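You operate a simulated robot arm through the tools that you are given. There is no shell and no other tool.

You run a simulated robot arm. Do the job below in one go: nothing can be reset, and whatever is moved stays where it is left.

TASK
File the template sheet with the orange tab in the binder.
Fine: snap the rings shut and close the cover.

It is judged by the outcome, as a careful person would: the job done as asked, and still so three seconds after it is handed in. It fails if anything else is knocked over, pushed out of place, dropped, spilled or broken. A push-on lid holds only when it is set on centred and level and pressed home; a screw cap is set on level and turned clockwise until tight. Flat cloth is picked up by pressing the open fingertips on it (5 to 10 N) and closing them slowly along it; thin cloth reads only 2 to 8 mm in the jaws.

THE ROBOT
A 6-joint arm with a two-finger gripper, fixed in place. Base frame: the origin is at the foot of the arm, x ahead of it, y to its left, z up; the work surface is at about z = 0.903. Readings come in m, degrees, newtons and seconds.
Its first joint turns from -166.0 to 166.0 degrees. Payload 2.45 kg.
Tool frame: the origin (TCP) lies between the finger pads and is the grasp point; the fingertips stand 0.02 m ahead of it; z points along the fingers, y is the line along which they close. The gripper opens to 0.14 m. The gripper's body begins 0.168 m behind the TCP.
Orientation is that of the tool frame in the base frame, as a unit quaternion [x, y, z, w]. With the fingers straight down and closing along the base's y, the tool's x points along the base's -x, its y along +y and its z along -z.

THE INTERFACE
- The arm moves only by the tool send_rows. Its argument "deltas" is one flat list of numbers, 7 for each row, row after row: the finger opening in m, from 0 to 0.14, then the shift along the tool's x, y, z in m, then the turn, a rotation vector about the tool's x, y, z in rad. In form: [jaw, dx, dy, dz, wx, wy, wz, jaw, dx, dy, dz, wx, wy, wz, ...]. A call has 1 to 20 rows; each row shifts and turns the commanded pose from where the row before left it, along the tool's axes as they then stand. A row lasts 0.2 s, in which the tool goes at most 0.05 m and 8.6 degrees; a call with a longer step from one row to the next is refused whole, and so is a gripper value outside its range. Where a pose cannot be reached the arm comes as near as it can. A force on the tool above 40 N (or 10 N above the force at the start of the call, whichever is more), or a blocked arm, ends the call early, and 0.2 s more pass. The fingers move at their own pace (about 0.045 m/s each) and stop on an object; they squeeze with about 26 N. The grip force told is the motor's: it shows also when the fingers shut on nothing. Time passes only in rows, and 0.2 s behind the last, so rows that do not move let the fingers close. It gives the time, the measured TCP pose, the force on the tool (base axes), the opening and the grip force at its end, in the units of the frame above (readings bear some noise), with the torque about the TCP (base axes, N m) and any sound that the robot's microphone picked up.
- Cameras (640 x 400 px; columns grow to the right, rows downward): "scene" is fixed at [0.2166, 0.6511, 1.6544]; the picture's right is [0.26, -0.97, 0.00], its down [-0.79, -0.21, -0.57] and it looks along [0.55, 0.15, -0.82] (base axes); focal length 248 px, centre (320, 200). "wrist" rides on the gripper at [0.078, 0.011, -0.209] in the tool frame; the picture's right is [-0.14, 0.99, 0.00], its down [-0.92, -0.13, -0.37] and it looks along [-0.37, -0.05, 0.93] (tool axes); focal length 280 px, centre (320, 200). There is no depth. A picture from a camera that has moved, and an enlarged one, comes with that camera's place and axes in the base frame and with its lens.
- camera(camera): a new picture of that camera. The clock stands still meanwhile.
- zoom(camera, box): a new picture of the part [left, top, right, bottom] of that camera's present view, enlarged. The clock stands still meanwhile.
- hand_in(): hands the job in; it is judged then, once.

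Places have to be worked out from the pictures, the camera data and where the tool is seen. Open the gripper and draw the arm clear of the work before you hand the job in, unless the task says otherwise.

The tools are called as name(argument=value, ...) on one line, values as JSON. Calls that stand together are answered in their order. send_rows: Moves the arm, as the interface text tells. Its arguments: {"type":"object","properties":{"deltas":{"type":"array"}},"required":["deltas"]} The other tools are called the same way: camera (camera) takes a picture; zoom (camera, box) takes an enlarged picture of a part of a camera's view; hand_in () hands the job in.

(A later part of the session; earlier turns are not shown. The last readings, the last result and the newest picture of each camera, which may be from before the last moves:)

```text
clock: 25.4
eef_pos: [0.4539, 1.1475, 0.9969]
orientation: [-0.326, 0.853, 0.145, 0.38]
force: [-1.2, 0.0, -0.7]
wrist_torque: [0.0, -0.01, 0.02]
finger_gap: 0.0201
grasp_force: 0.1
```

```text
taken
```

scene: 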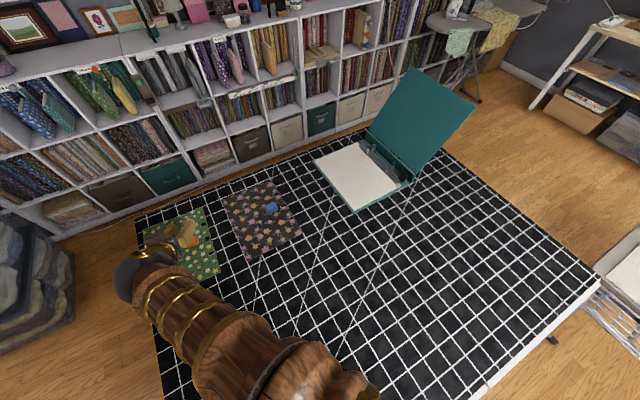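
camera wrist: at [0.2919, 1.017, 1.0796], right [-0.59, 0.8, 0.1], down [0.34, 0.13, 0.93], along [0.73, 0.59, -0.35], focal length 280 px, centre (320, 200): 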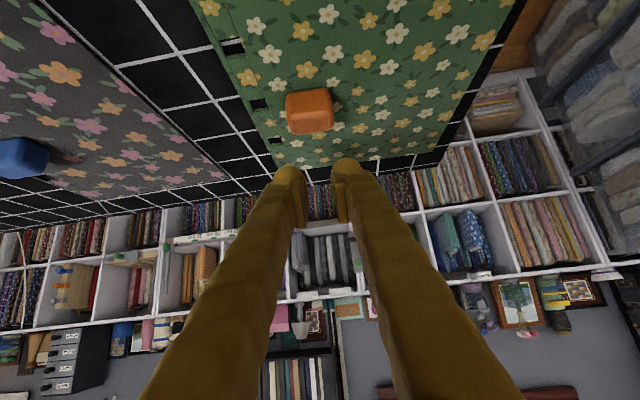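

The tab slipped out as I lifted (gap fell to 20 mm); the sheet lies where it was. I'll try a steeper tool (less tilt) for a fuller pad contact, first testing whether the arm can reach that here.

send_rows(deltas=[0.08, 0, 0, 0, 0, 0, 0, 0.08, 0, 0, 0, 0, 0, 0, 0.08, 0, 0, 0, 0, 0.12, 0, 0.08, 0, 0, 0, 0, 0.12, 0, 0.08, 0, 0, 0, 0, 0.12, 0, 0.08, 0, 0, 0, 0, 0, 0])

camera(camera="wrist")

```text
clock: 26.8
eef_pos: [0.4524, 1.1491, 0.9946]
orientation: [-0.347, 0.908, 0.083, 0.22]
force: [-1.0, 0.3, 0.4]
wrist_torque: [0.05, 0.02, -0.01]
finger_gap: 0.0802
grasp_force: 0.0
```

```text
taken
camera wrist: at [0.3227, 1.0457, 1.1459], right [-0.57, 0.82, 0.06], down [0.57, 0.34, 0.75], along [0.59, 0.46, -0.66], focal length 280 px, centre (320, 200)
```

wrist: 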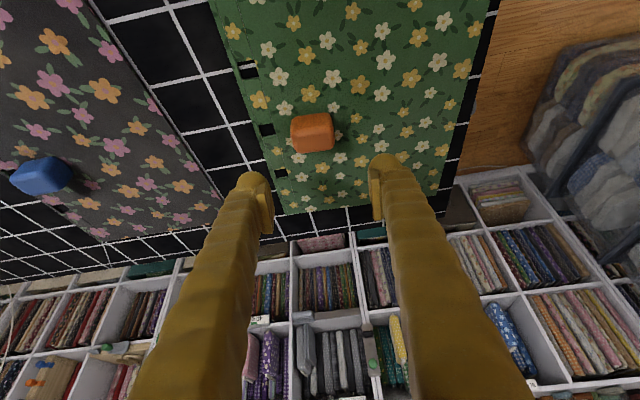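

Reached without trouble (tilt now 27°). I'll try going more upright still.

send_rows(deltas=[0.08, 0, 0, 0, 0, 0.12, 0, 0.08, 0, 0, 0, 0, 0.12, 0, 0.08, 0, 0, 0, 0, 0, 0])

camera(camera="wrist")

camera(camera="scene")

```text
clock: 27.6
eef_pos: [0.4525, 1.1477, 0.9943]
orientation: [-0.355, 0.927, 0.042, 0.11]
force: [0.0, -0.2, -0.4]
wrist_torque: [0.0, 0.03, 0.0]
finger_gap: 0.0799
grasp_force: 0.0
```

```text
taken
camera wrist: at [0.3524, 1.0721, 1.181], right [-0.56, 0.83, 0.03], down [0.69, 0.44, 0.57], along [0.46, 0.34, -0.82], focal length 280 px, centre (320, 200)
```

wrist: 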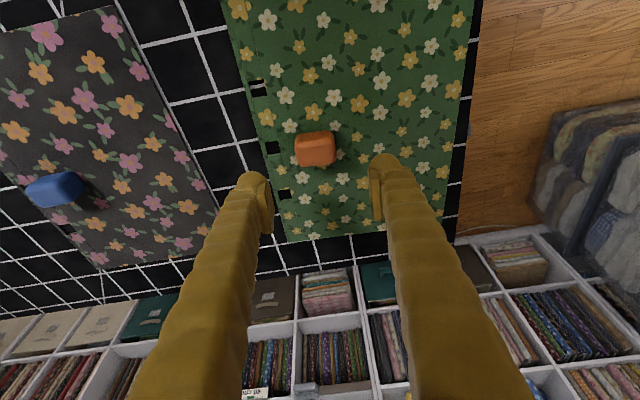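

```text
taken
```

scene: 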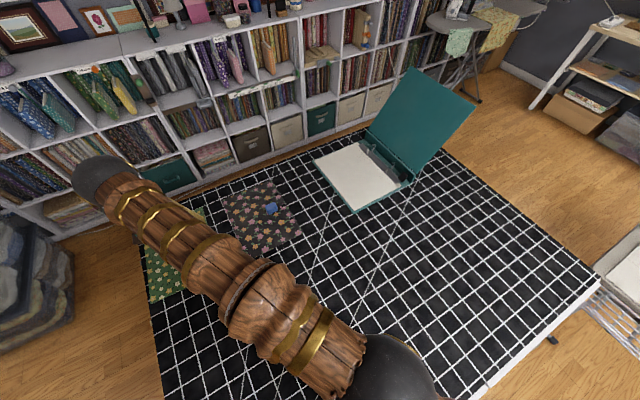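

Reach is better than expected; I'll bring the tool fully vertical.

send_rows(deltas=[0.08, 0, 0, 0, 0, 0.118, 0, 0.08, 0, 0, 0, 0, 0.118, 0, 0.08, 0, 0, 0, 0, 0, 0])

camera(camera="wrist")

zoom(camera="wrist", box=[240, 90, 400, 200])

```text
clock: 28.4
eef_pos: [0.4418, 1.1204, 0.9863]
orientation: [-0.356, 0.934, 0.0, 0.001]
force: [0.2, 0.0, 0.7]
wrist_torque: [-0.05, -0.02, 0.01]
finger_gap: 0.08
grasp_force: 0.1
out of reach, approached as far as the arm can: row 2
```

```text
taken
camera wrist: at [0.3771, 1.076, 1.1976], right [-0.56, 0.83, 0.0], down [0.77, 0.52, 0.37], along [0.31, 0.21, -0.93], focal length 280 px, centre (320, 200)
```

wrist: 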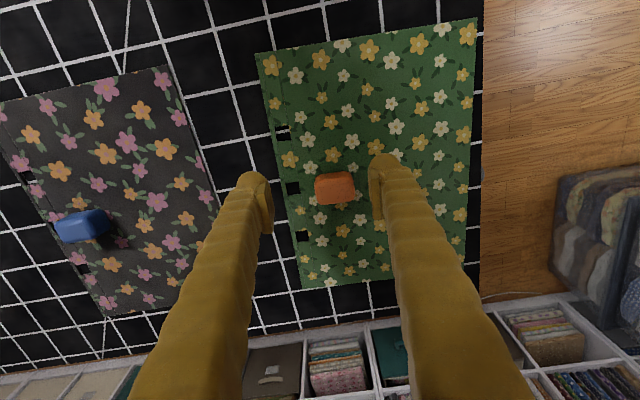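

```text
3.64 times, centred on (320, 145) of wrist
camera zoom: at [0.3771, 1.076, 1.1976], right [-0.56, 0.83, 0.0], down [0.77, 0.52, 0.37], along [0.31, 0.21, -0.93], focal length 1020 px, centre (320, 400)
```

zoom: 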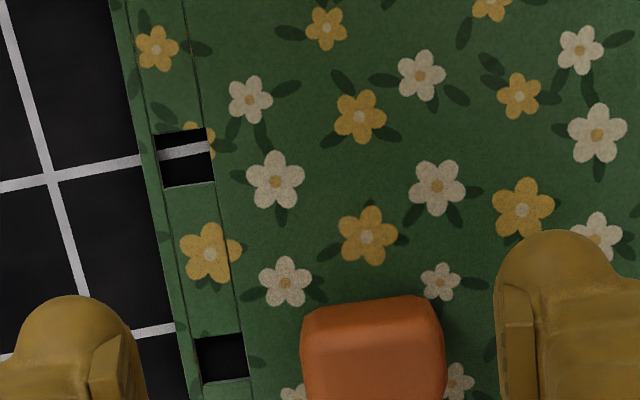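

Fully vertical falls 3 cm short, so I'll go back to about 14° tilt, which it reaches.

send_rows(deltas=[0.08, 0, 0, 0, 0, -0.13, 0, 0.08, 0, 0, 0, 0, -0.13, 0, 0.08, 0, 0, 0, 0, 0, 0])

zoom(camera="wrist", box=[230, 90, 400, 210])

```text
clock: 29.2
eef_pos: [0.4414, 1.1203, 0.9884]
orientation: [-0.354, 0.926, 0.047, 0.122]
force: [-0.5, 0.1, 0.5]
wrist_torque: [-0.01, 0.02, 0.04]
finger_gap: 0.0801
grasp_force: 0.0
```

```text
3.33 times, centred on (315, 150) of wrist
camera zoom: at [0.3386, 1.0416, 1.1715], right [-0.56, 0.83, 0.04], down [0.68, 0.43, 0.59], along [0.48, 0.36, -0.8], focal length 935 px, centre (337, 367)
```

zoom: 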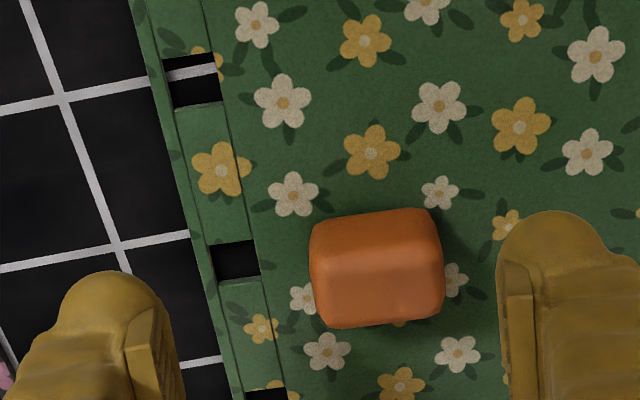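

At 15° tilt the tab centre lies about 2 cm ahead and 1.3 cm to the tool's +y. I'll correct that, trim the yaw by −0.03 rad and descend to TCP z ≈ 0.931.

send_rows(deltas=[0.08, -0.0193, 0.013, 0.0052, 0, 0, 0, 0.08, 0, 0, 0, 0.0078, 0, 0.029, 0.08, 0.0075, 0, 0.0277, 0, 0, 0, 0.08, 0.0037, 0, 0.0139, 0, 0, 0, 0.08, 0, 0, 0, 0, 0, 0])

camera(camera="wrist")

zoom(camera="wrist", box=[230, 100, 400, 230])

```text
clock: 30.4
eef_pos: [0.4481, 1.1434, 0.944]
orientation: [-0.34, 0.931, 0.044, 0.122]
force: [0.8, 0.2, 0.2]
wrist_torque: [0.0, 0.04, -0.02]
finger_gap: 0.0799
grasp_force: 0.1
```

```text
taken
camera wrist: at [0.3418, 1.0679, 1.1274], right [-0.54, 0.84, 0.04], down [0.69, 0.41, 0.59], along [0.49, 0.34, -0.8], focal length 280 px, centre (320, 200)
```

wrist: 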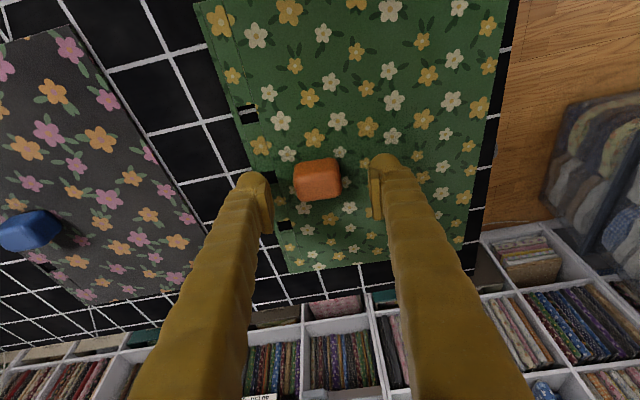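

```text
3.08 times, centred on (315, 165) of wrist
camera zoom: at [0.3418, 1.0679, 1.1274], right [-0.54, 0.84, 0.04], down [0.69, 0.41, 0.59], along [0.49, 0.34, -0.8], focal length 863 px, centre (335, 308)
```

zoom: 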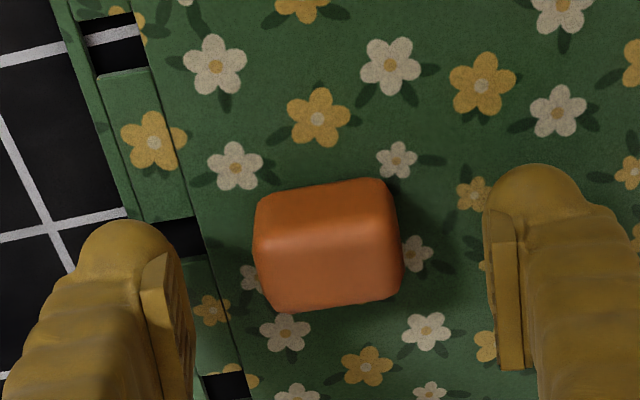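

The tab is centred to about 3 mm. Final descent of 13 mm, then close.

send_rows(deltas=[0.08, 0.0017, -0.001, 0.0063, 0, 0, 0, 0.08, 0.0017, -0.001, 0.0063, 0, 0, 0, 0.08, 0, 0, 0, 0, 0, 0])

send_rows(deltas=[0.05, 0, 0, 0, 0, 0, 0, 0.03, 0, 0, 0, 0, 0, 0, 0.01, 0, 0, 0, 0, 0, 0, 0.0, 0, 0, 0, 0, 0, 0, 0.0, 0, 0, 0, 0, 0, 0, 0.0, 0, 0, 0, 0, 0, 0])

zoom(camera="wrist", box=[200, 100, 420, 250])

```text
clock: 31.2
eef_pos: [0.4497, 1.1418, 0.9311]
orientation: [-0.34, 0.931, 0.045, 0.122]
force: [-0.2, 0.1, 0.0]
wrist_torque: [0.01, -0.04, -0.01]
finger_gap: 0.0798
grasp_force: 0.1
```

```text
clock: 32.6
eef_pos: [0.4484, 1.1423, 0.9322]
orientation: [-0.34, 0.931, 0.044, 0.123]
force: [-0.5, -0.4, -0.1]
wrist_torque: [-0.02, -0.04, 0.09]
finger_gap: 0.0389
grasp_force: 25.9
```

```text
2.67 times, centred on (310, 175) of wrist
camera zoom: at [0.343, 1.0669, 1.1146], right [-0.54, 0.84, 0.04], down [0.69, 0.41, 0.59], along [0.49, 0.34, -0.8], focal length 748 px, centre (347, 267)
```

zoom: 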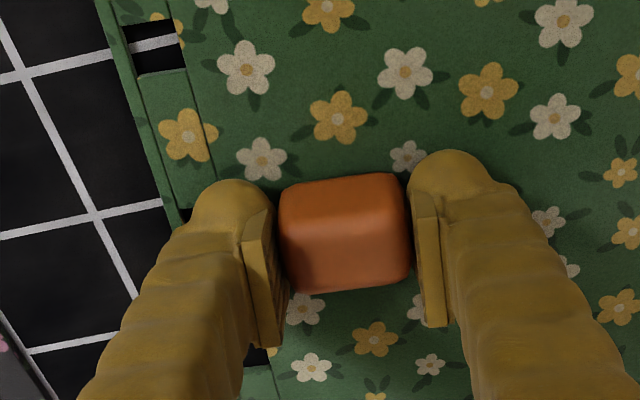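

Gripped again at 39 mm. I'll lift very gently in small steps and watch the gap.

send_rows(deltas=[0.0, -0.0008, 0, -0.0029, 0, 0, 0, 0.0, -0.0008, 0, -0.0029, 0, 0, 0, 0.0, 0, 0, 0, 0, 0, 0])

zoom(camera="wrist", box=[200, 100, 420, 250])

```text
clock: 33.4
eef_pos: [0.4504, 1.142, 0.9377]
orientation: [-0.34, 0.931, 0.045, 0.122]
force: [-0.5, 0.2, -1.4]
wrist_torque: [-0.02, -0.01, 0.02]
finger_gap: 0.0388
grasp_force: 26.2
```

```text
2.67 times, centred on (310, 175) of wrist
camera zoom: at [0.3435, 1.0672, 1.1202], right [-0.54, 0.84, 0.04], down [0.69, 0.41, 0.59], along [0.49, 0.34, -0.8], focal length 748 px, centre (347, 267)
```

zoom: 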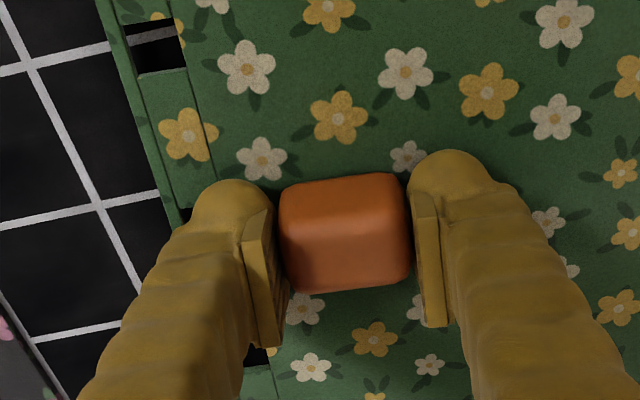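

The sheet is rising with the gripper (mat moves relative to it, load about 1.4 N). Continuing to lift gently.

send_rows(deltas=[0.0, -0.0016, 0, -0.0058, 0, 0, 0, 0.0, -0.0016, 0, -0.0058, 0, 0, 0, 0.0, -0.0016, 0, -0.0058, 0, 0, 0, 0.0, -0.0016, 0, -0.0058, 0, 0, 0, 0.0, 0, 0, 0, 0, 0, 0])

camera(camera="wrist")

```text
clock: 34.6
eef_pos: [0.4497, 1.1431, 0.9623]
orientation: [-0.34, 0.932, 0.044, 0.122]
force: [0.8, 1.2, -1.8]
wrist_torque: [-0.04, -0.04, 0.0]
finger_gap: 0.0389
grasp_force: 26.0
```

```text
taken
camera wrist: at [0.3445, 1.0674, 1.1447], right [-0.54, 0.84, 0.04], down [0.69, 0.41, 0.59], along [0.49, 0.34, -0.8], focal length 280 px, centre (320, 200)
```

wrist: 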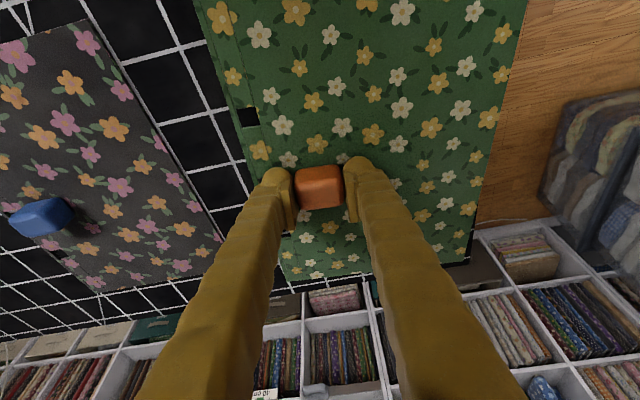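

Secure at 39 mm. I'll lift to z ≈ 1.05, yaw +4.7° to match the ring line, and begin the sideways transfer toward the binder at moderate speed.

send_rows(deltas=[0.0, -0.0058, 0, -0.0218, 0, 0, 0, 0.0, -0.0058, 0, -0.0218, 0, 0, 0, 0.0, -0.0058, 0, -0.0218, 0, 0, 0, 0.0, -0.0058, 0, -0.0218, 0, 0, 0, 0.0, 0, 0, 0, -0.0107, 0, -0.0396, 0.0, 0, 0, 0, -0.0107, 0, -0.0396, 0.0, 0.0006, -0.018, -0.0001, 0, 0, 0, 0.0, 0.00113, -0.0361, -0.0003, 0, 0, 0, 0.0, 0.00113, -0.0361, -0.0003, 0, 0, 0, 0.0, 0.00113, -0.0361, -0.0003, 0, 0, 0, 0.0, 0.00113, -0.0361, -0.0003, 0, 0, 0, 0.0, 0.00113, -0.0361, -0.0003, 0, 0, 0, 0.0, 0.00113, -0.0361, -0.0003, 0, 0, 0, 0.0, 0.00113, -0.0361, -0.0003, 0, 0, 0, 0.0, 0.0006, -0.018, -0.0001, 0, 0, 0, 0.0, 0, 0, 0, 0, 0, 0])

camera(camera="scene")

camera(camera="wrist")

```text
clock: 38.0
eef_pos: [0.6477, 0.932, 1.0504]
orientation: [-0.378, 0.917, 0.05, 0.119]
force: [0.3, -0.1, -2.1]
wrist_torque: [-0.04, -0.02, 0.02]
finger_gap: 0.0388
grasp_force: 25.7
```

```text
taken
```

scene: 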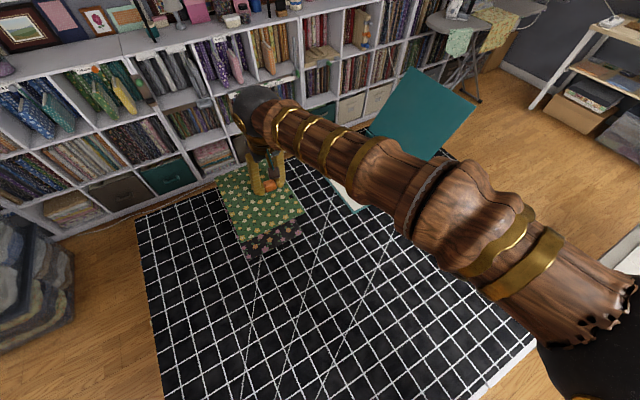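

```text
taken
camera wrist: at [0.5485, 0.8466, 1.2344], right [-0.6, 0.8, 0.04], down [0.65, 0.47, 0.59], along [0.46, 0.38, -0.8], focal length 280 px, centre (320, 200)
```

wrist: 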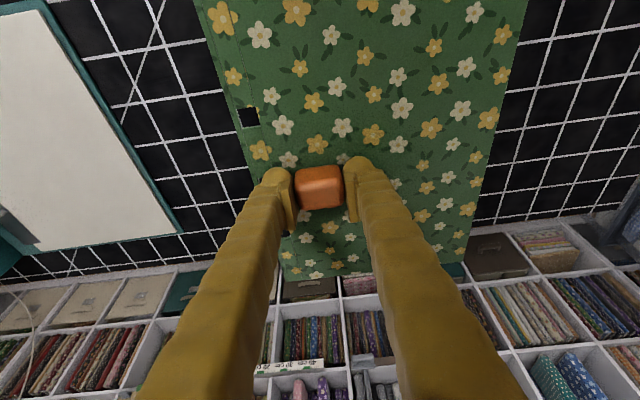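

Transfer is steady, sheet level and flat. Continuing to the hover over the binder (about 2 cm short of the ring line).

send_rows(deltas=[0.0, 0.0006, -0.018, -0.0001, 0, 0, 0, 0.0, 0.00113, -0.0361, -0.0003, 0, 0, 0, 0.0, 0.00113, -0.0361, -0.0003, 0, 0, 0, 0.0, 0.00113, -0.0361, -0.0003, 0, 0, 0, 0.0, 0.00113, -0.0361, -0.0003, 0, 0, 0, 0.0, 0.00113, -0.0361, -0.0003, 0, 0, 0, 0.0, 0.00113, -0.0361, -0.0003, 0, 0, 0, 0.0, 0.00113, -0.0361, -0.0003, 0, 0, 0, 0.0, 0.00113, -0.0361, -0.0003, 0, 0, 0, 0.0, 0.0006, -0.018, -0.0001, 0, 0, 0, 0.0, 0, 0, 0, 0, 0, 0])

camera(camera="scene")

camera(camera="wrist")

```text
clock: 40.4
eef_pos: [0.8685, 0.6922, 1.0517]
orientation: [-0.378, 0.917, 0.05, 0.12]
force: [0.1, -0.1, -0.3]
wrist_torque: [-0.03, -0.07, -0.02]
finger_gap: 0.0388
grasp_force: 26.2
```

```text
taken
```

scene: 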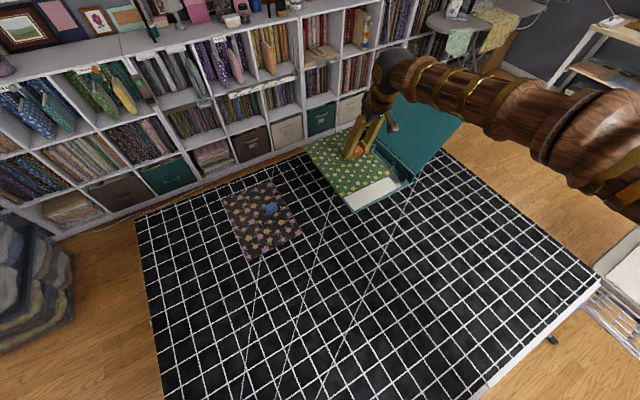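

```text
taken
camera wrist: at [0.7691, 0.609, 1.2348], right [-0.6, 0.8, 0.04], down [0.65, 0.47, 0.59], along [0.46, 0.38, -0.8], focal length 280 px, centre (320, 200)
```

wrist: 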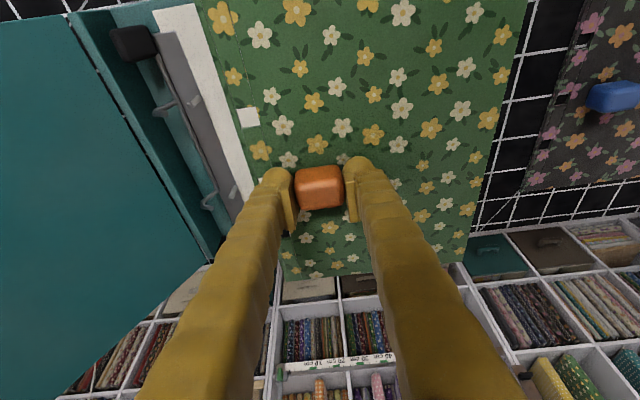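

Now over the binder. Both views are useful: I'll zoom in to measure posts and holes.

zoom(camera="scene", box=[340, 120, 430, 200])

zoom(camera="wrist", box=[90, 0, 310, 220])

```text
5.00 times, centred on (385, 160) of scene
camera zoom: at [0.2166, 0.6511, 1.6544], right [0.26, -0.97, 0.0], down [-0.79, -0.21, -0.57], along [0.55, 0.15, -0.82], focal length 1238 px, centre (-5, 400)
```

zoom: 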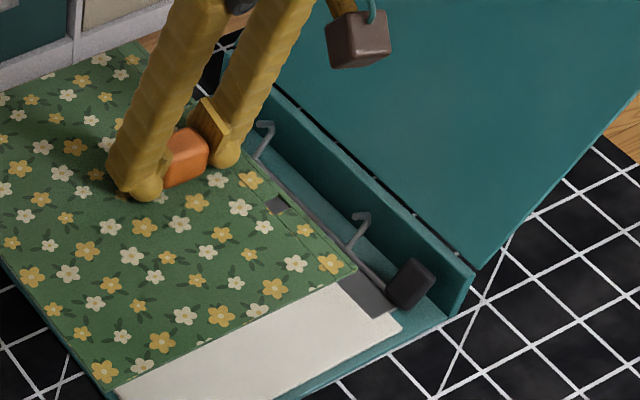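

```text
1.82 times, centred on (200, 110) of wrist
camera zoom: at [0.7691, 0.609, 1.2348], right [-0.6, 0.8, 0.04], down [0.65, 0.47, 0.59], along [0.46, 0.38, -0.8], focal length 510 px, centre (538, 364)
```

zoom: 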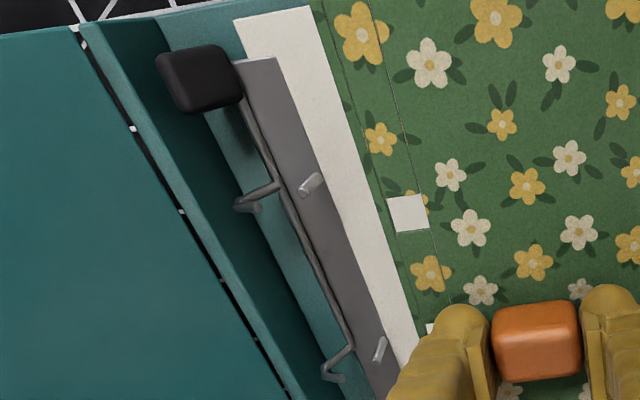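

From the wrist view the hole line is ~45 mm from the tab and the posts are ~75 mm further toward the spine than the holes. I'll shift over at this height and then check alignment again.

send_rows(deltas=[0.0, -0.0019, -0.0243, 0.0005, 0, 0, 0, 0.0, -0.0019, -0.0243, 0.0005, 0, 0, 0, 0.0, -0.0019, -0.0243, 0.0005, 0, 0, 0, 0.0, 0, 0, 0, 0, 0, 0])

zoom(camera="wrist", box=[150, 0, 330, 220])

zoom(camera="scene", box=[350, 110, 430, 190])

```text
clock: 41.4
eef_pos: [0.9234, 0.6448, 1.0504]
orientation: [-0.378, 0.917, 0.049, 0.12]
force: [0.3, 0.6, -1.4]
wrist_torque: [-0.03, -0.04, -0.02]
finger_gap: 0.0386
grasp_force: 26.0
```

```text
1.82 times, centred on (240, 110) of wrist
camera zoom: at [0.8244, 0.5613, 1.233], right [-0.6, 0.8, 0.04], down [0.65, 0.47, 0.59], along [0.46, 0.38, -0.8], focal length 510 px, centre (466, 364)
```

zoom: 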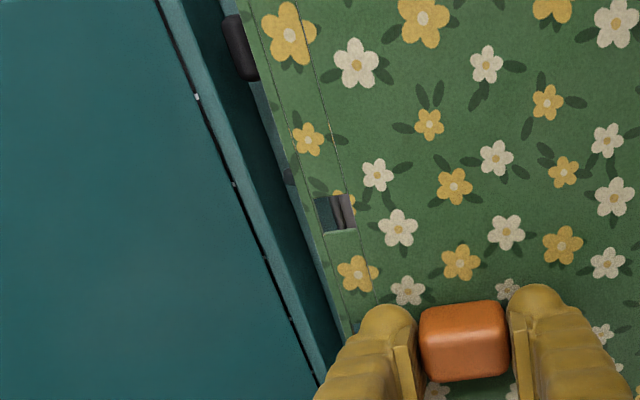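

```text
5.00 times, centred on (390, 150) of scene
camera zoom: at [0.2166, 0.6511, 1.6544], right [0.26, -0.97, 0.0], down [-0.79, -0.21, -0.57], along [0.55, 0.15, -0.82], focal length 1238 px, centre (-30, 450)
```

zoom: 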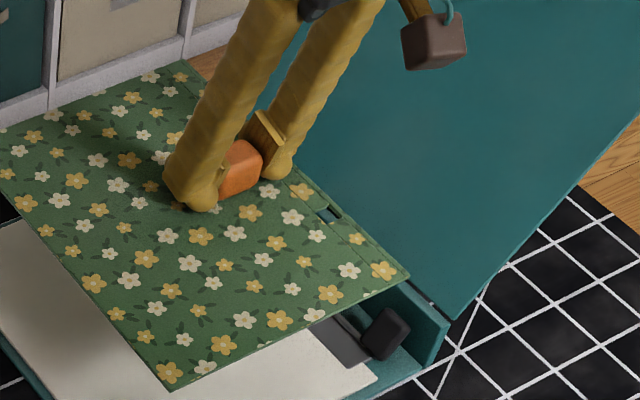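

In the scene view, projecting the near hole straight down lands within ~2 mm of the near post top, and the sheet edge azimuth (45.1°) matches the post line (45.5°). I'll descend to just above the posts and recheck.

send_rows(deltas=[0.0, 0.0056, 0, 0.021, 0, 0, 0, 0.0, 0.0056, 0, 0.021, 0, 0, 0, 0.0, 0.0054, 0, 0.021, 0, 0, 0, 0.0, 0, 0, 0, 0, 0, 0])

zoom(camera="scene", box=[360, 130, 420, 185])

zoom(camera="wrist", box=[180, 40, 320, 200])

```text
clock: 42.4
eef_pos: [0.9248, 0.6436, 0.9852]
orientation: [-0.378, 0.916, 0.05, 0.122]
force: [-0.1, -0.5, -0.7]
wrist_torque: [-0.03, -0.02, -0.02]
finger_gap: 0.0385
grasp_force: 26.3
```

```text
7.27 times, centred on (390, 158) of scene
camera zoom: at [0.2166, 0.6511, 1.6544], right [0.26, -0.97, 0.0], down [-0.79, -0.21, -0.57], along [0.55, 0.15, -0.82], focal length 1802 px, centre (-189, 509)
```

zoom: 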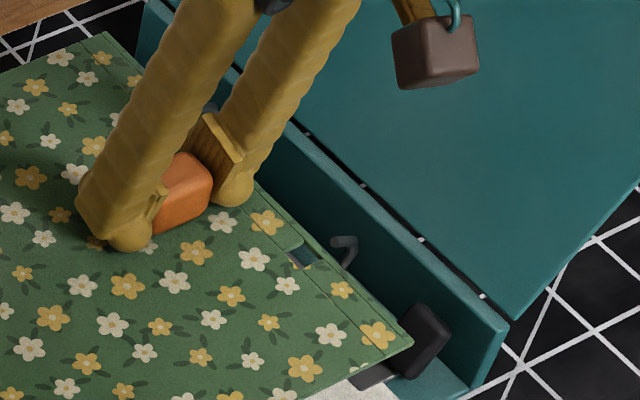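

```text
2.50 times, centred on (250, 120) of wrist
camera zoom: at [0.8253, 0.5612, 1.1685], right [-0.6, 0.8, 0.04], down [0.65, 0.47, 0.59], along [0.46, 0.38, -0.8], focal length 701 px, centre (495, 400)
```

zoom: 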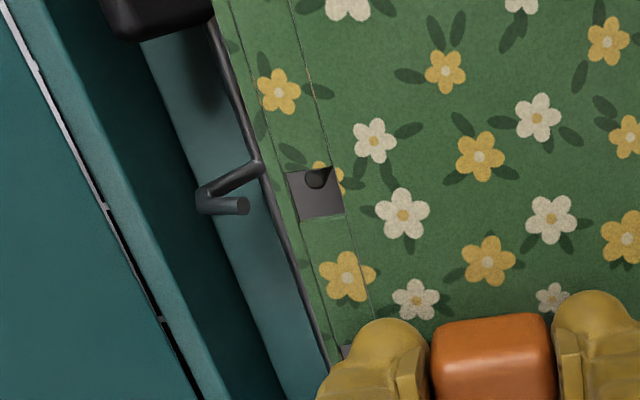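

Through the near hole I can see the post top: it's about 3 mm toward the spine from the hole centre and the crease is parallel to the bar within 0.2°. I'll shift 2.5 mm toward the spine and lower the sheet slowly over the posts.

send_rows(deltas=[0.0, 0, -0.0025, 0, 0, 0, 0, 0.0, 0.0013, 0, 0.0048, 0, 0, 0, 0.0, 0.0013, 0, 0.0048, 0, 0, 0, 0.0, 0.0013, 0, 0.0048, 0, 0, 0, 0.0, 0, 0, 0, 0, 0, 0])

zoom(camera="wrist", box=[180, 40, 320, 200])

zoom(camera="scene", box=[360, 130, 420, 185])

```text
clock: 43.6
eef_pos: [0.9273, 0.6451, 0.9701]
orientation: [-0.378, 0.917, 0.049, 0.12]
force: [0.2, -0.3, -0.9]
wrist_torque: [0.01, -0.04, 0.0]
finger_gap: 0.039
grasp_force: 25.5
```

```text
2.50 times, centred on (250, 120) of wrist
camera zoom: at [0.8272, 0.5603, 1.1533], right [-0.6, 0.8, 0.04], down [0.65, 0.47, 0.59], along [0.46, 0.38, -0.8], focal length 701 px, centre (495, 400)
```

zoom: 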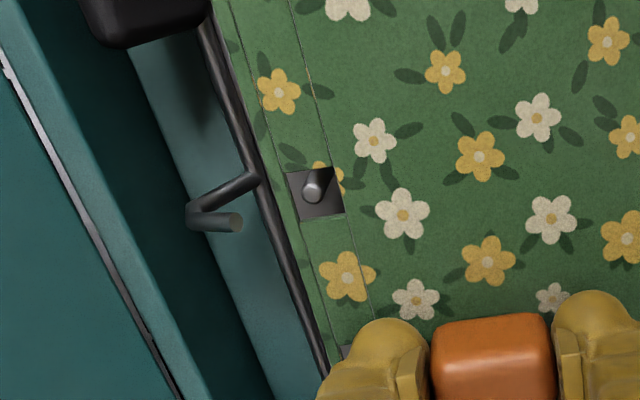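

```text
7.27 times, centred on (390, 158) of scene
camera zoom: at [0.2166, 0.6511, 1.6544], right [0.26, -0.97, 0.0], down [-0.79, -0.21, -0.57], along [0.55, 0.15, -0.82], focal length 1802 px, centre (-189, 509)
```

zoom: 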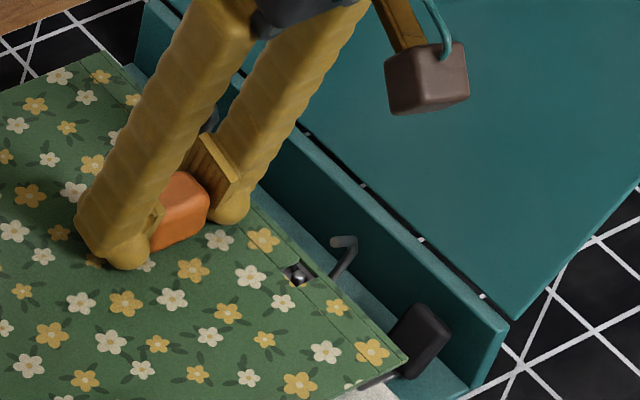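

The near post top is showing right in the middle of its hole in both views. Lowering further in small steps, watching for any upward force that would tell the far post isn't entering its hole.

send_rows(deltas=[0.0, 0.0013, 0, 0.0048, 0, 0, 0, 0.0, 0.0013, 0, 0.0048, 0, 0, 0, 0.0, 0, 0, 0, 0, 0, 0])

zoom(camera="wrist", box=[180, 40, 320, 200])

camera(camera="wrist")

zoom(camera="scene", box=[360, 130, 420, 185])

```text
clock: 44.4
eef_pos: [0.9268, 0.6444, 0.9605]
orientation: [-0.378, 0.916, 0.05, 0.12]
force: [-0.8, 0.9, -1.1]
wrist_torque: [0.01, 0.0, -0.02]
finger_gap: 0.0387
grasp_force: 26.1
```

```text
2.50 times, centred on (250, 120) of wrist
camera zoom: at [0.8269, 0.5598, 1.1436], right [-0.6, 0.8, 0.04], down [0.65, 0.47, 0.59], along [0.46, 0.38, -0.8], focal length 701 px, centre (495, 400)
```

zoom: 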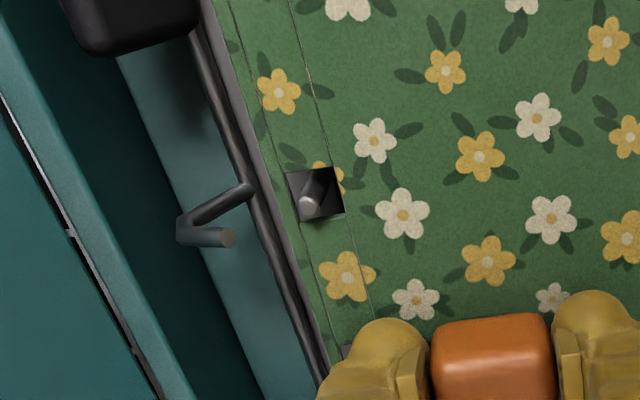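

```text
taken
camera wrist: at [0.8269, 0.5598, 1.1436], right [-0.6, 0.8, 0.04], down [0.65, 0.47, 0.59], along [0.46, 0.38, -0.8], focal length 280 px, centre (320, 200)
```

wrist: 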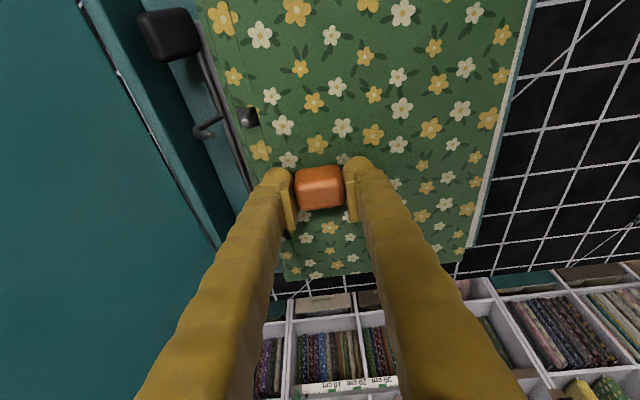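

```text
7.27 times, centred on (390, 158) of scene
camera zoom: at [0.2166, 0.6511, 1.6544], right [0.26, -0.97, 0.0], down [-0.79, -0.21, -0.57], along [0.55, 0.15, -0.82], focal length 1802 px, centre (-189, 509)
```

zoom: 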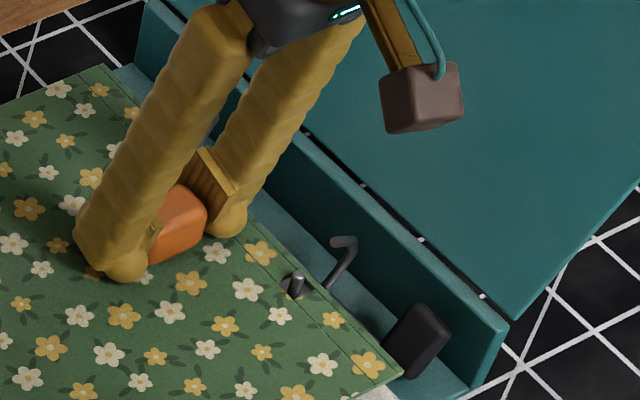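

The near post now sticks up through its hole with no extra force, so the far one must be in too. Lowering the rest of the way to the page stack.

send_rows(deltas=[0.0, 0.0013, 0, 0.0048, 0, 0, 0, 0.0, 0.0013, 0, 0.0048, 0, 0, 0, 0.0, 0, 0, 0, 0, 0, 0])

send_rows(deltas=[0.0, 0.0008, 0, 0.0029, 0, 0, 0, 0.0, 0.0008, 0, 0.0029, 0, 0, 0, 0.0, 0, 0, 0, 0, 0, 0])

zoom(camera="wrist", box=[180, 40, 320, 200])

zoom(camera="scene", box=[340, 120, 430, 200])

```text
clock: 45.2
eef_pos: [0.9274, 0.6439, 0.9501]
orientation: [-0.378, 0.917, 0.049, 0.119]
force: [-0.6, 0.4, -1.9]
wrist_torque: [-0.01, -0.05, 0.02]
finger_gap: 0.0391
grasp_force: 26.4
```

```text
clock: 46.0
eef_pos: [0.9254, 0.6445, 0.9462]
orientation: [-0.378, 0.917, 0.049, 0.12]
force: [0.3, 0.6, -0.2]
wrist_torque: [-0.03, 0.0, -0.01]
finger_gap: 0.0386
grasp_force: 26.2
```

```text
2.50 times, centred on (250, 120) of wrist
camera zoom: at [0.8267, 0.5603, 1.1283], right [-0.6, 0.8, 0.04], down [0.65, 0.47, 0.59], along [0.46, 0.38, -0.8], focal length 701 px, centre (495, 400)
```

zoom: 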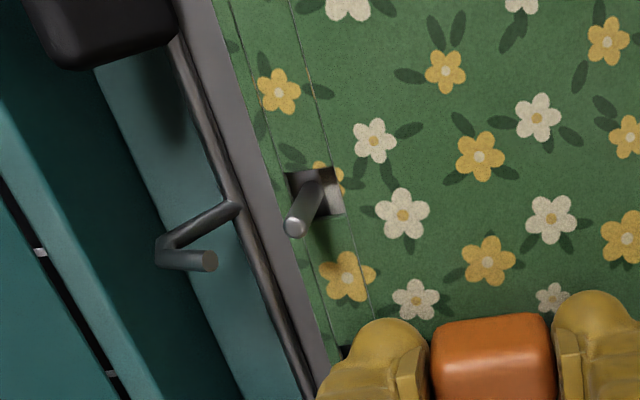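

```text
5.00 times, centred on (385, 160) of scene
camera zoom: at [0.2166, 0.6511, 1.6544], right [0.26, -0.97, 0.0], down [-0.79, -0.21, -0.57], along [0.55, 0.15, -0.82], focal length 1238 px, centre (-5, 400)
```

zoom: 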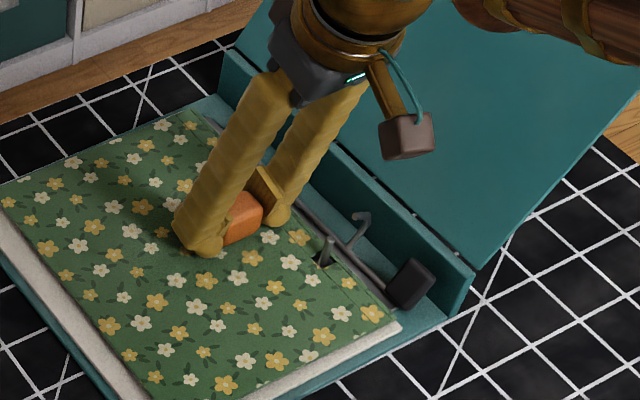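

Nearly resting (load has come off). A further 3 mm, then check.

send_rows(deltas=[0.0, 0.0004, 0, 0.0015, 0, 0, 0, 0.0, 0.0004, 0, 0.0015, 0, 0, 0, 0.0, 0, 0, 0, 0, 0, 0])

zoom(camera="scene", box=[360, 130, 420, 185])

```text
clock: 46.8
eef_pos: [0.9262, 0.6446, 0.9422]
orientation: [-0.377, 0.917, 0.049, 0.12]
force: [-1.2, -0.1, 0.4]
wrist_torque: [-0.04, 0.12, -0.06]
finger_gap: 0.0388
grasp_force: 26.2
```

```text
7.27 times, centred on (390, 158) of scene
camera zoom: at [0.2166, 0.6511, 1.6544], right [0.26, -0.97, 0.0], down [-0.79, -0.21, -0.57], along [0.55, 0.15, -0.82], focal length 1802 px, centre (-189, 509)
```

zoom: 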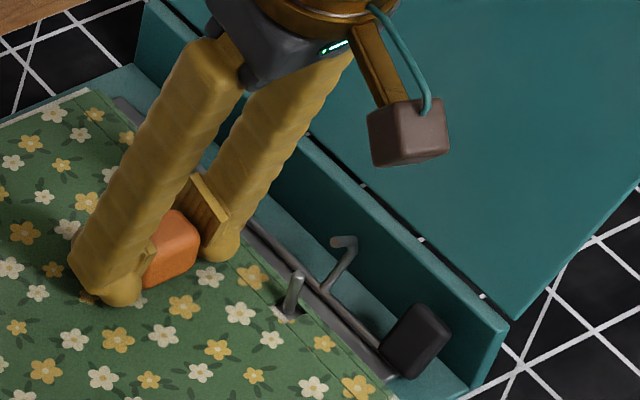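

The sheet is down on the stack. Opening the jaws modestly (to 60 mm, clear of posts) and rising straight up.

send_rows(deltas=[0.045, 0, 0, 0, 0, 0, 0, 0.06, 0, 0, 0, 0, 0, 0, 0.06, 0, 0, 0, 0, 0, 0, 0.06, 0, 0, 0, 0, 0, 0, 0.06, -0.0026, 0, -0.0097, 0, 0, 0, 0.06, -0.0052, 0, -0.0193, 0, 0, 0, 0.06, -0.0078, 0, -0.029, 0, 0, 0, 0.06, -0.0104, 0, -0.0387, 0, 0, 0, 0.06, 0, 0, 0, 0, 0, 0])

camera(camera="wrist")

zoom(camera="scene", box=[310, 100, 430, 220])

```text
clock: 48.8
eef_pos: [0.926, 0.6432, 1.042]
orientation: [-0.378, 0.917, 0.049, 0.12]
force: [0.3, 1.1, 0.1]
wrist_torque: [-0.01, -0.02, 0.02]
finger_gap: 0.0603
grasp_force: 0.0
```

```text
taken
camera wrist: at [0.8263, 0.5592, 1.2256], right [-0.6, 0.8, 0.04], down [0.65, 0.47, 0.59], along [0.46, 0.38, -0.8], focal length 280 px, centre (320, 200)
```

wrist: 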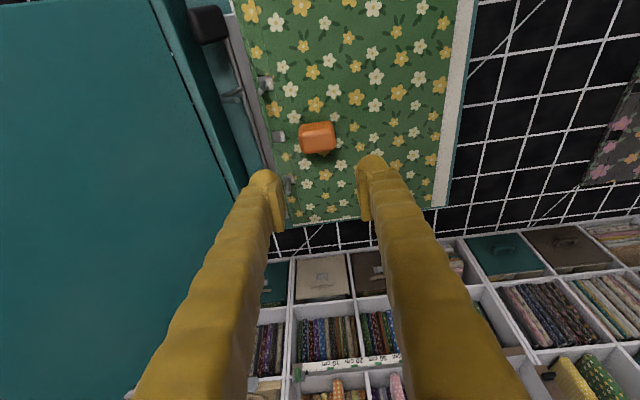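

```text
3.33 times, centred on (370, 160) of scene
camera zoom: at [0.2166, 0.6511, 1.6544], right [0.26, -0.97, 0.0], down [-0.79, -0.21, -0.57], along [0.55, 0.15, -0.82], focal length 826 px, centre (153, 333)
```

zoom: 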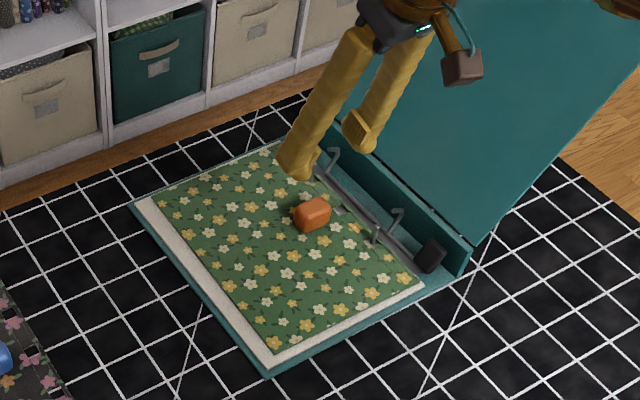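

The sheet is released and lying in the binder. I'll zoom to confirm both posts are through their holes.

zoom(camera="wrist", box=[220, 50, 340, 230])

zoom(camera="scene", box=[360, 140, 410, 185])

zoom(camera="wrist", box=[265, 150, 305, 210])

```text
2.22 times, centred on (280, 140) of wrist
camera zoom: at [0.8263, 0.5592, 1.2256], right [-0.6, 0.8, 0.04], down [0.65, 0.47, 0.59], along [0.46, 0.38, -0.8], focal length 623 px, centre (409, 333)
```

zoom: 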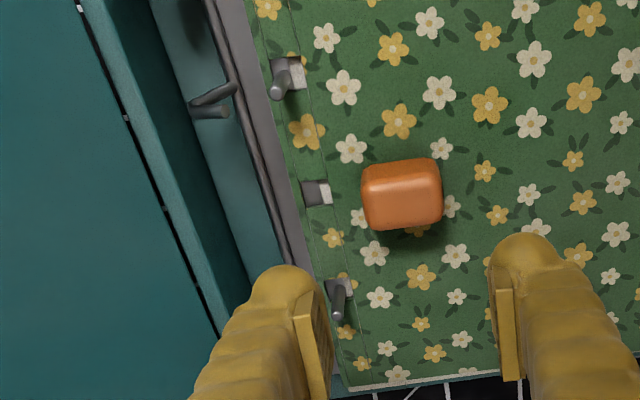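

```text
8.89 times, centred on (385, 162) of scene
camera zoom: at [0.2166, 0.6511, 1.6544], right [0.26, -0.97, 0.0], down [-0.79, -0.21, -0.57], along [0.55, 0.15, -0.82], focal length 2202 px, centre (-258, 533)
```

zoom: 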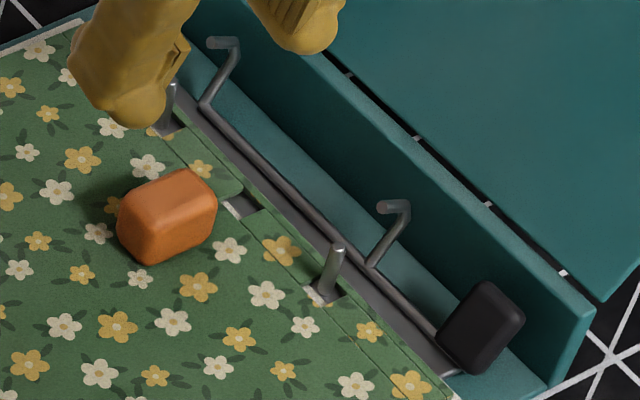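

```text
6.67 times, centred on (285, 180) of wrist
camera zoom: at [0.8263, 0.5592, 1.2256], right [-0.6, 0.8, 0.04], down [0.65, 0.47, 0.59], along [0.46, 0.38, -0.8], focal length 1869 px, centre (553, 333)
```

zoom: 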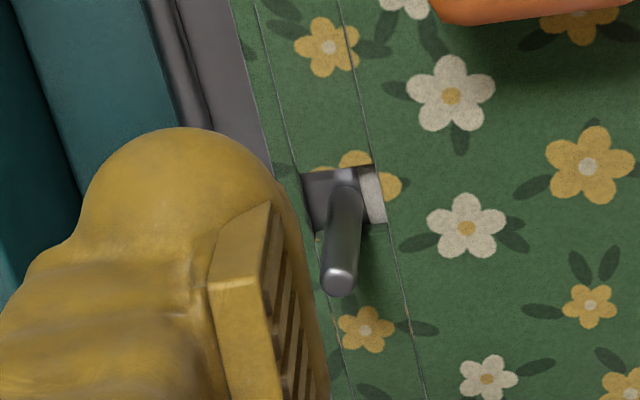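

Both posts are through the outer holes and the sheet lies flat. Next, the rings: the lever now leans toward the spine wall, so I'll come at it from the page side. I'll back off over the page, make the tool upright and turn it 90° so the camera looks at the rings and the fingers close along the spine.

send_rows(deltas=[0.06, 0.0251, 0.025, -0.0223, 0, 0, 0, 0.06, 0.0251, 0.025, -0.0223, 0, 0, 0, 0.06, 0.0251, 0.025, -0.0223, 0, 0, 0, 0.06, 0.0251, 0.025, -0.0223, 0, 0, 0, 0.06, 0, 0, 0, 0, 0.13, 0, 0.06, 0, 0, 0, 0, 0.13, 0, 0.06, 0, 0, 0, 0, 0, 0.1427, 0.06, 0, 0, 0, 0, 0, 0.1427, 0.06, 0, 0, 0, 0, 0, 0.1427, 0.06, 0, 0, 0, 0, 0, 0.1427, 0.06, 0, 0, 0, 0, 0, 0.1427, 0.06, 0, 0, 0, 0, 0, 0.1427, 0.06, 0, 0, 0, 0, 0, 0.1427, 0.06, 0, 0, 0, 0, 0, 0.1427, 0.06, 0, 0, 0, 0, 0, 0.1427, 0.06, 0, 0, 0, 0, 0, 0.1427, 0.06, 0, 0, 0, 0, 0, 0.1427, 0.06, 0, 0, 0, 0, 0, 0])

camera(camera="wrist")

camera(camera="scene")

```text
clock: 52.6
eef_pos: [0.7703, 0.6302, 1.1029]
orientation: [0.385, 0.923, -0.001, 0.0]
force: [-0.4, -1.2, 0.3]
wrist_torque: [0.02, 0.01, 0.0]
finger_gap: 0.0602
grasp_force: 0.1
```

```text
taken
camera wrist: at [0.7233, 0.6928, 1.3128], right [0.8, 0.6, 0.0], down [0.56, -0.74, 0.37], along [0.22, -0.29, -0.93], focal length 280 px, centre (320, 200)
```

wrist: 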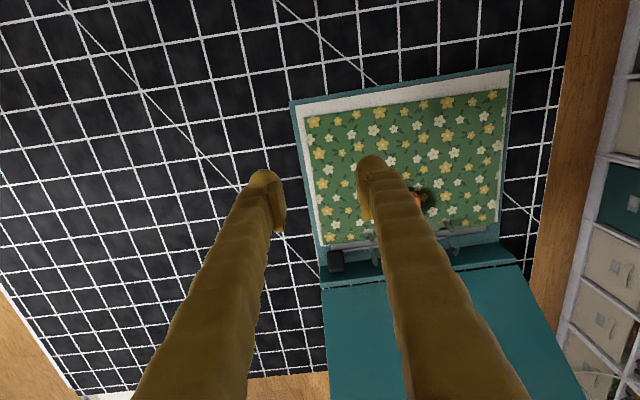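

```text
taken
```

scene: 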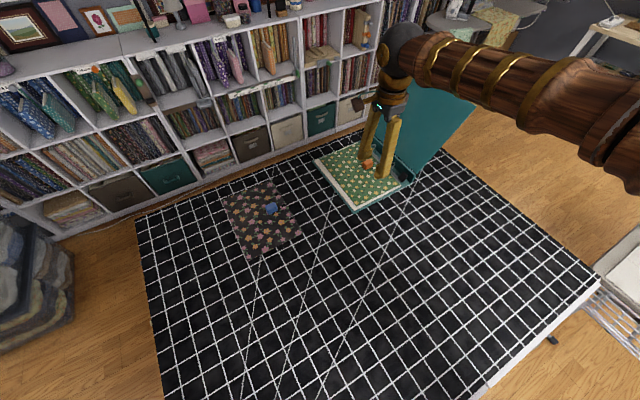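

Now the tool faces the spine with fingers closing along it. Zooming on the lever and rings from this side.

zoom(camera="wrist", box=[300, 210, 400, 290])

zoom(camera="scene", box=[370, 130, 430, 195])

```text
5.00 times, centred on (350, 250) of wrist
camera zoom: at [0.7233, 0.6928, 1.3128], right [0.8, 0.6, 0.0], down [0.56, -0.74, 0.37], along [0.22, -0.29, -0.93], focal length 1402 px, centre (170, -50)
```

zoom: 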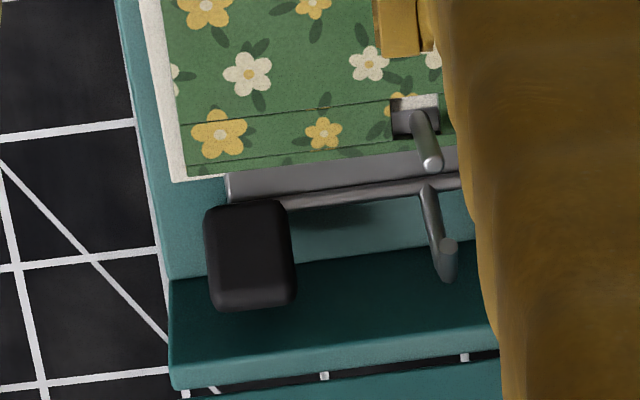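

```text
6.15 times, centred on (400, 162) of scene
camera zoom: at [0.2166, 0.6511, 1.6544], right [0.26, -0.97, 0.0], down [-0.79, -0.21, -0.57], along [0.55, 0.15, -0.82], focal length 1524 px, centre (-172, 431)
```

zoom: 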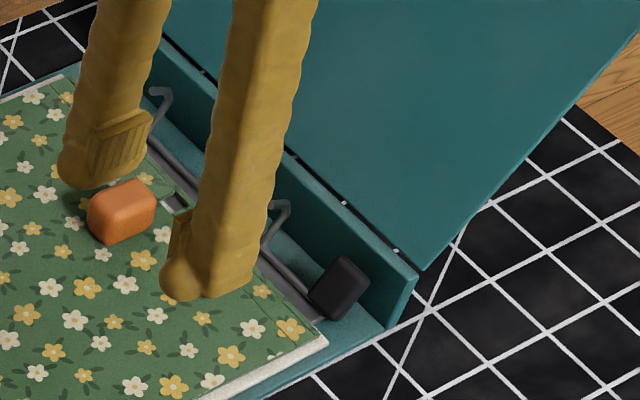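

From here I measure: lever centred on the finger midline along the spine, ~26 mm wide, leaning ~30° with its top about 9 mm short of the spine wall (wall at n≈0.302, bar at n≈0.275). Plan: pinch the lever by its two end faces from above and swing it back about the bar. First a hover above it with 15° tilt and 45 mm jaw.

send_rows(deltas=[0.045, 0, 0, 0, 0, -0.131, 0, 0.045, 0, 0, 0, 0, -0.131, 0, 0.045, -0.0303, 0, 0.0226, 0, 0, 0, 0.045, -0.0303, 0, 0.0226, 0, 0, 0, 0.045, -0.0303, 0, 0.0226, 0, 0, 0, 0.045, -0.0303, 0, 0.0226, 0, 0, 0, 0.045, -0.0303, 0, 0.0226, 0, 0, 0, 0.045, 0, 0, 0, 0, 0, 0])

camera(camera="wrist")

zoom(camera="wrist", box=[240, 80, 420, 220])

zoom(camera="scene", box=[370, 120, 440, 190])

```text
clock: 54.4
eef_pos: [0.8948, 0.5066, 1.0345]
orientation: [0.381, 0.915, -0.049, 0.121]
force: [0.3, 0.7, 0.3]
wrist_torque: [0.0, 0.01, 0.01]
finger_gap: 0.0451
grasp_force: 0.0
```

```text
taken
camera wrist: at [0.8126, 0.6059, 1.2166], right [0.8, 0.6, 0.04], down [0.47, -0.65, 0.59], along [0.38, -0.46, -0.8], focal length 280 px, centre (320, 200)
```

wrist: 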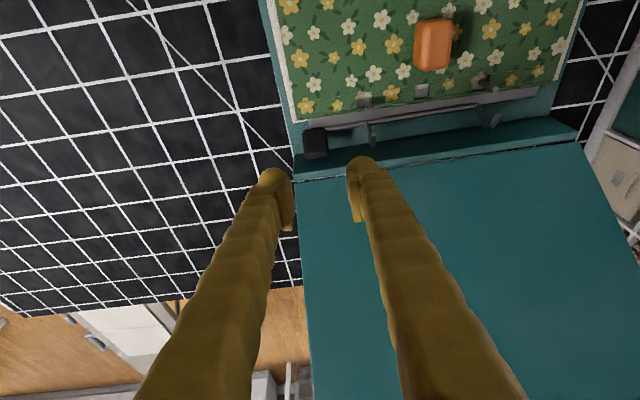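

```text
2.86 times, centred on (330, 150) of wrist
camera zoom: at [0.8126, 0.6059, 1.2166], right [0.8, 0.6, 0.04], down [0.47, -0.65, 0.59], along [0.38, -0.46, -0.8], focal length 801 px, centre (291, 343)
```

zoom: 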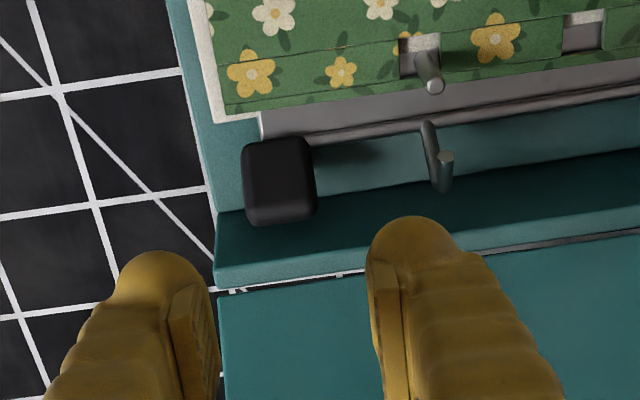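

```text
5.71 times, centred on (405, 155) of scene
camera zoom: at [0.2166, 0.6511, 1.6544], right [0.26, -0.97, 0.0], down [-0.79, -0.21, -0.57], along [0.55, 0.15, -0.82], focal length 1415 px, centre (-166, 457)
```

zoom: 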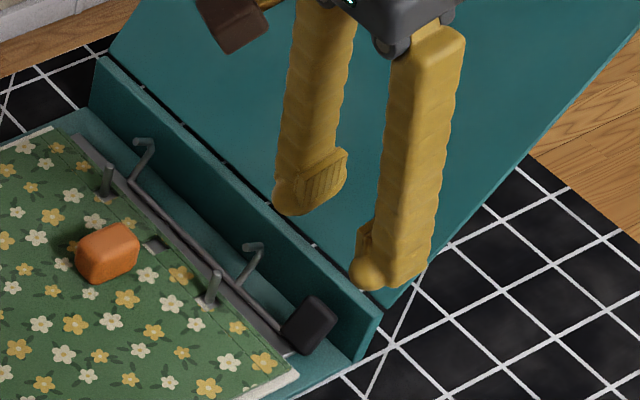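

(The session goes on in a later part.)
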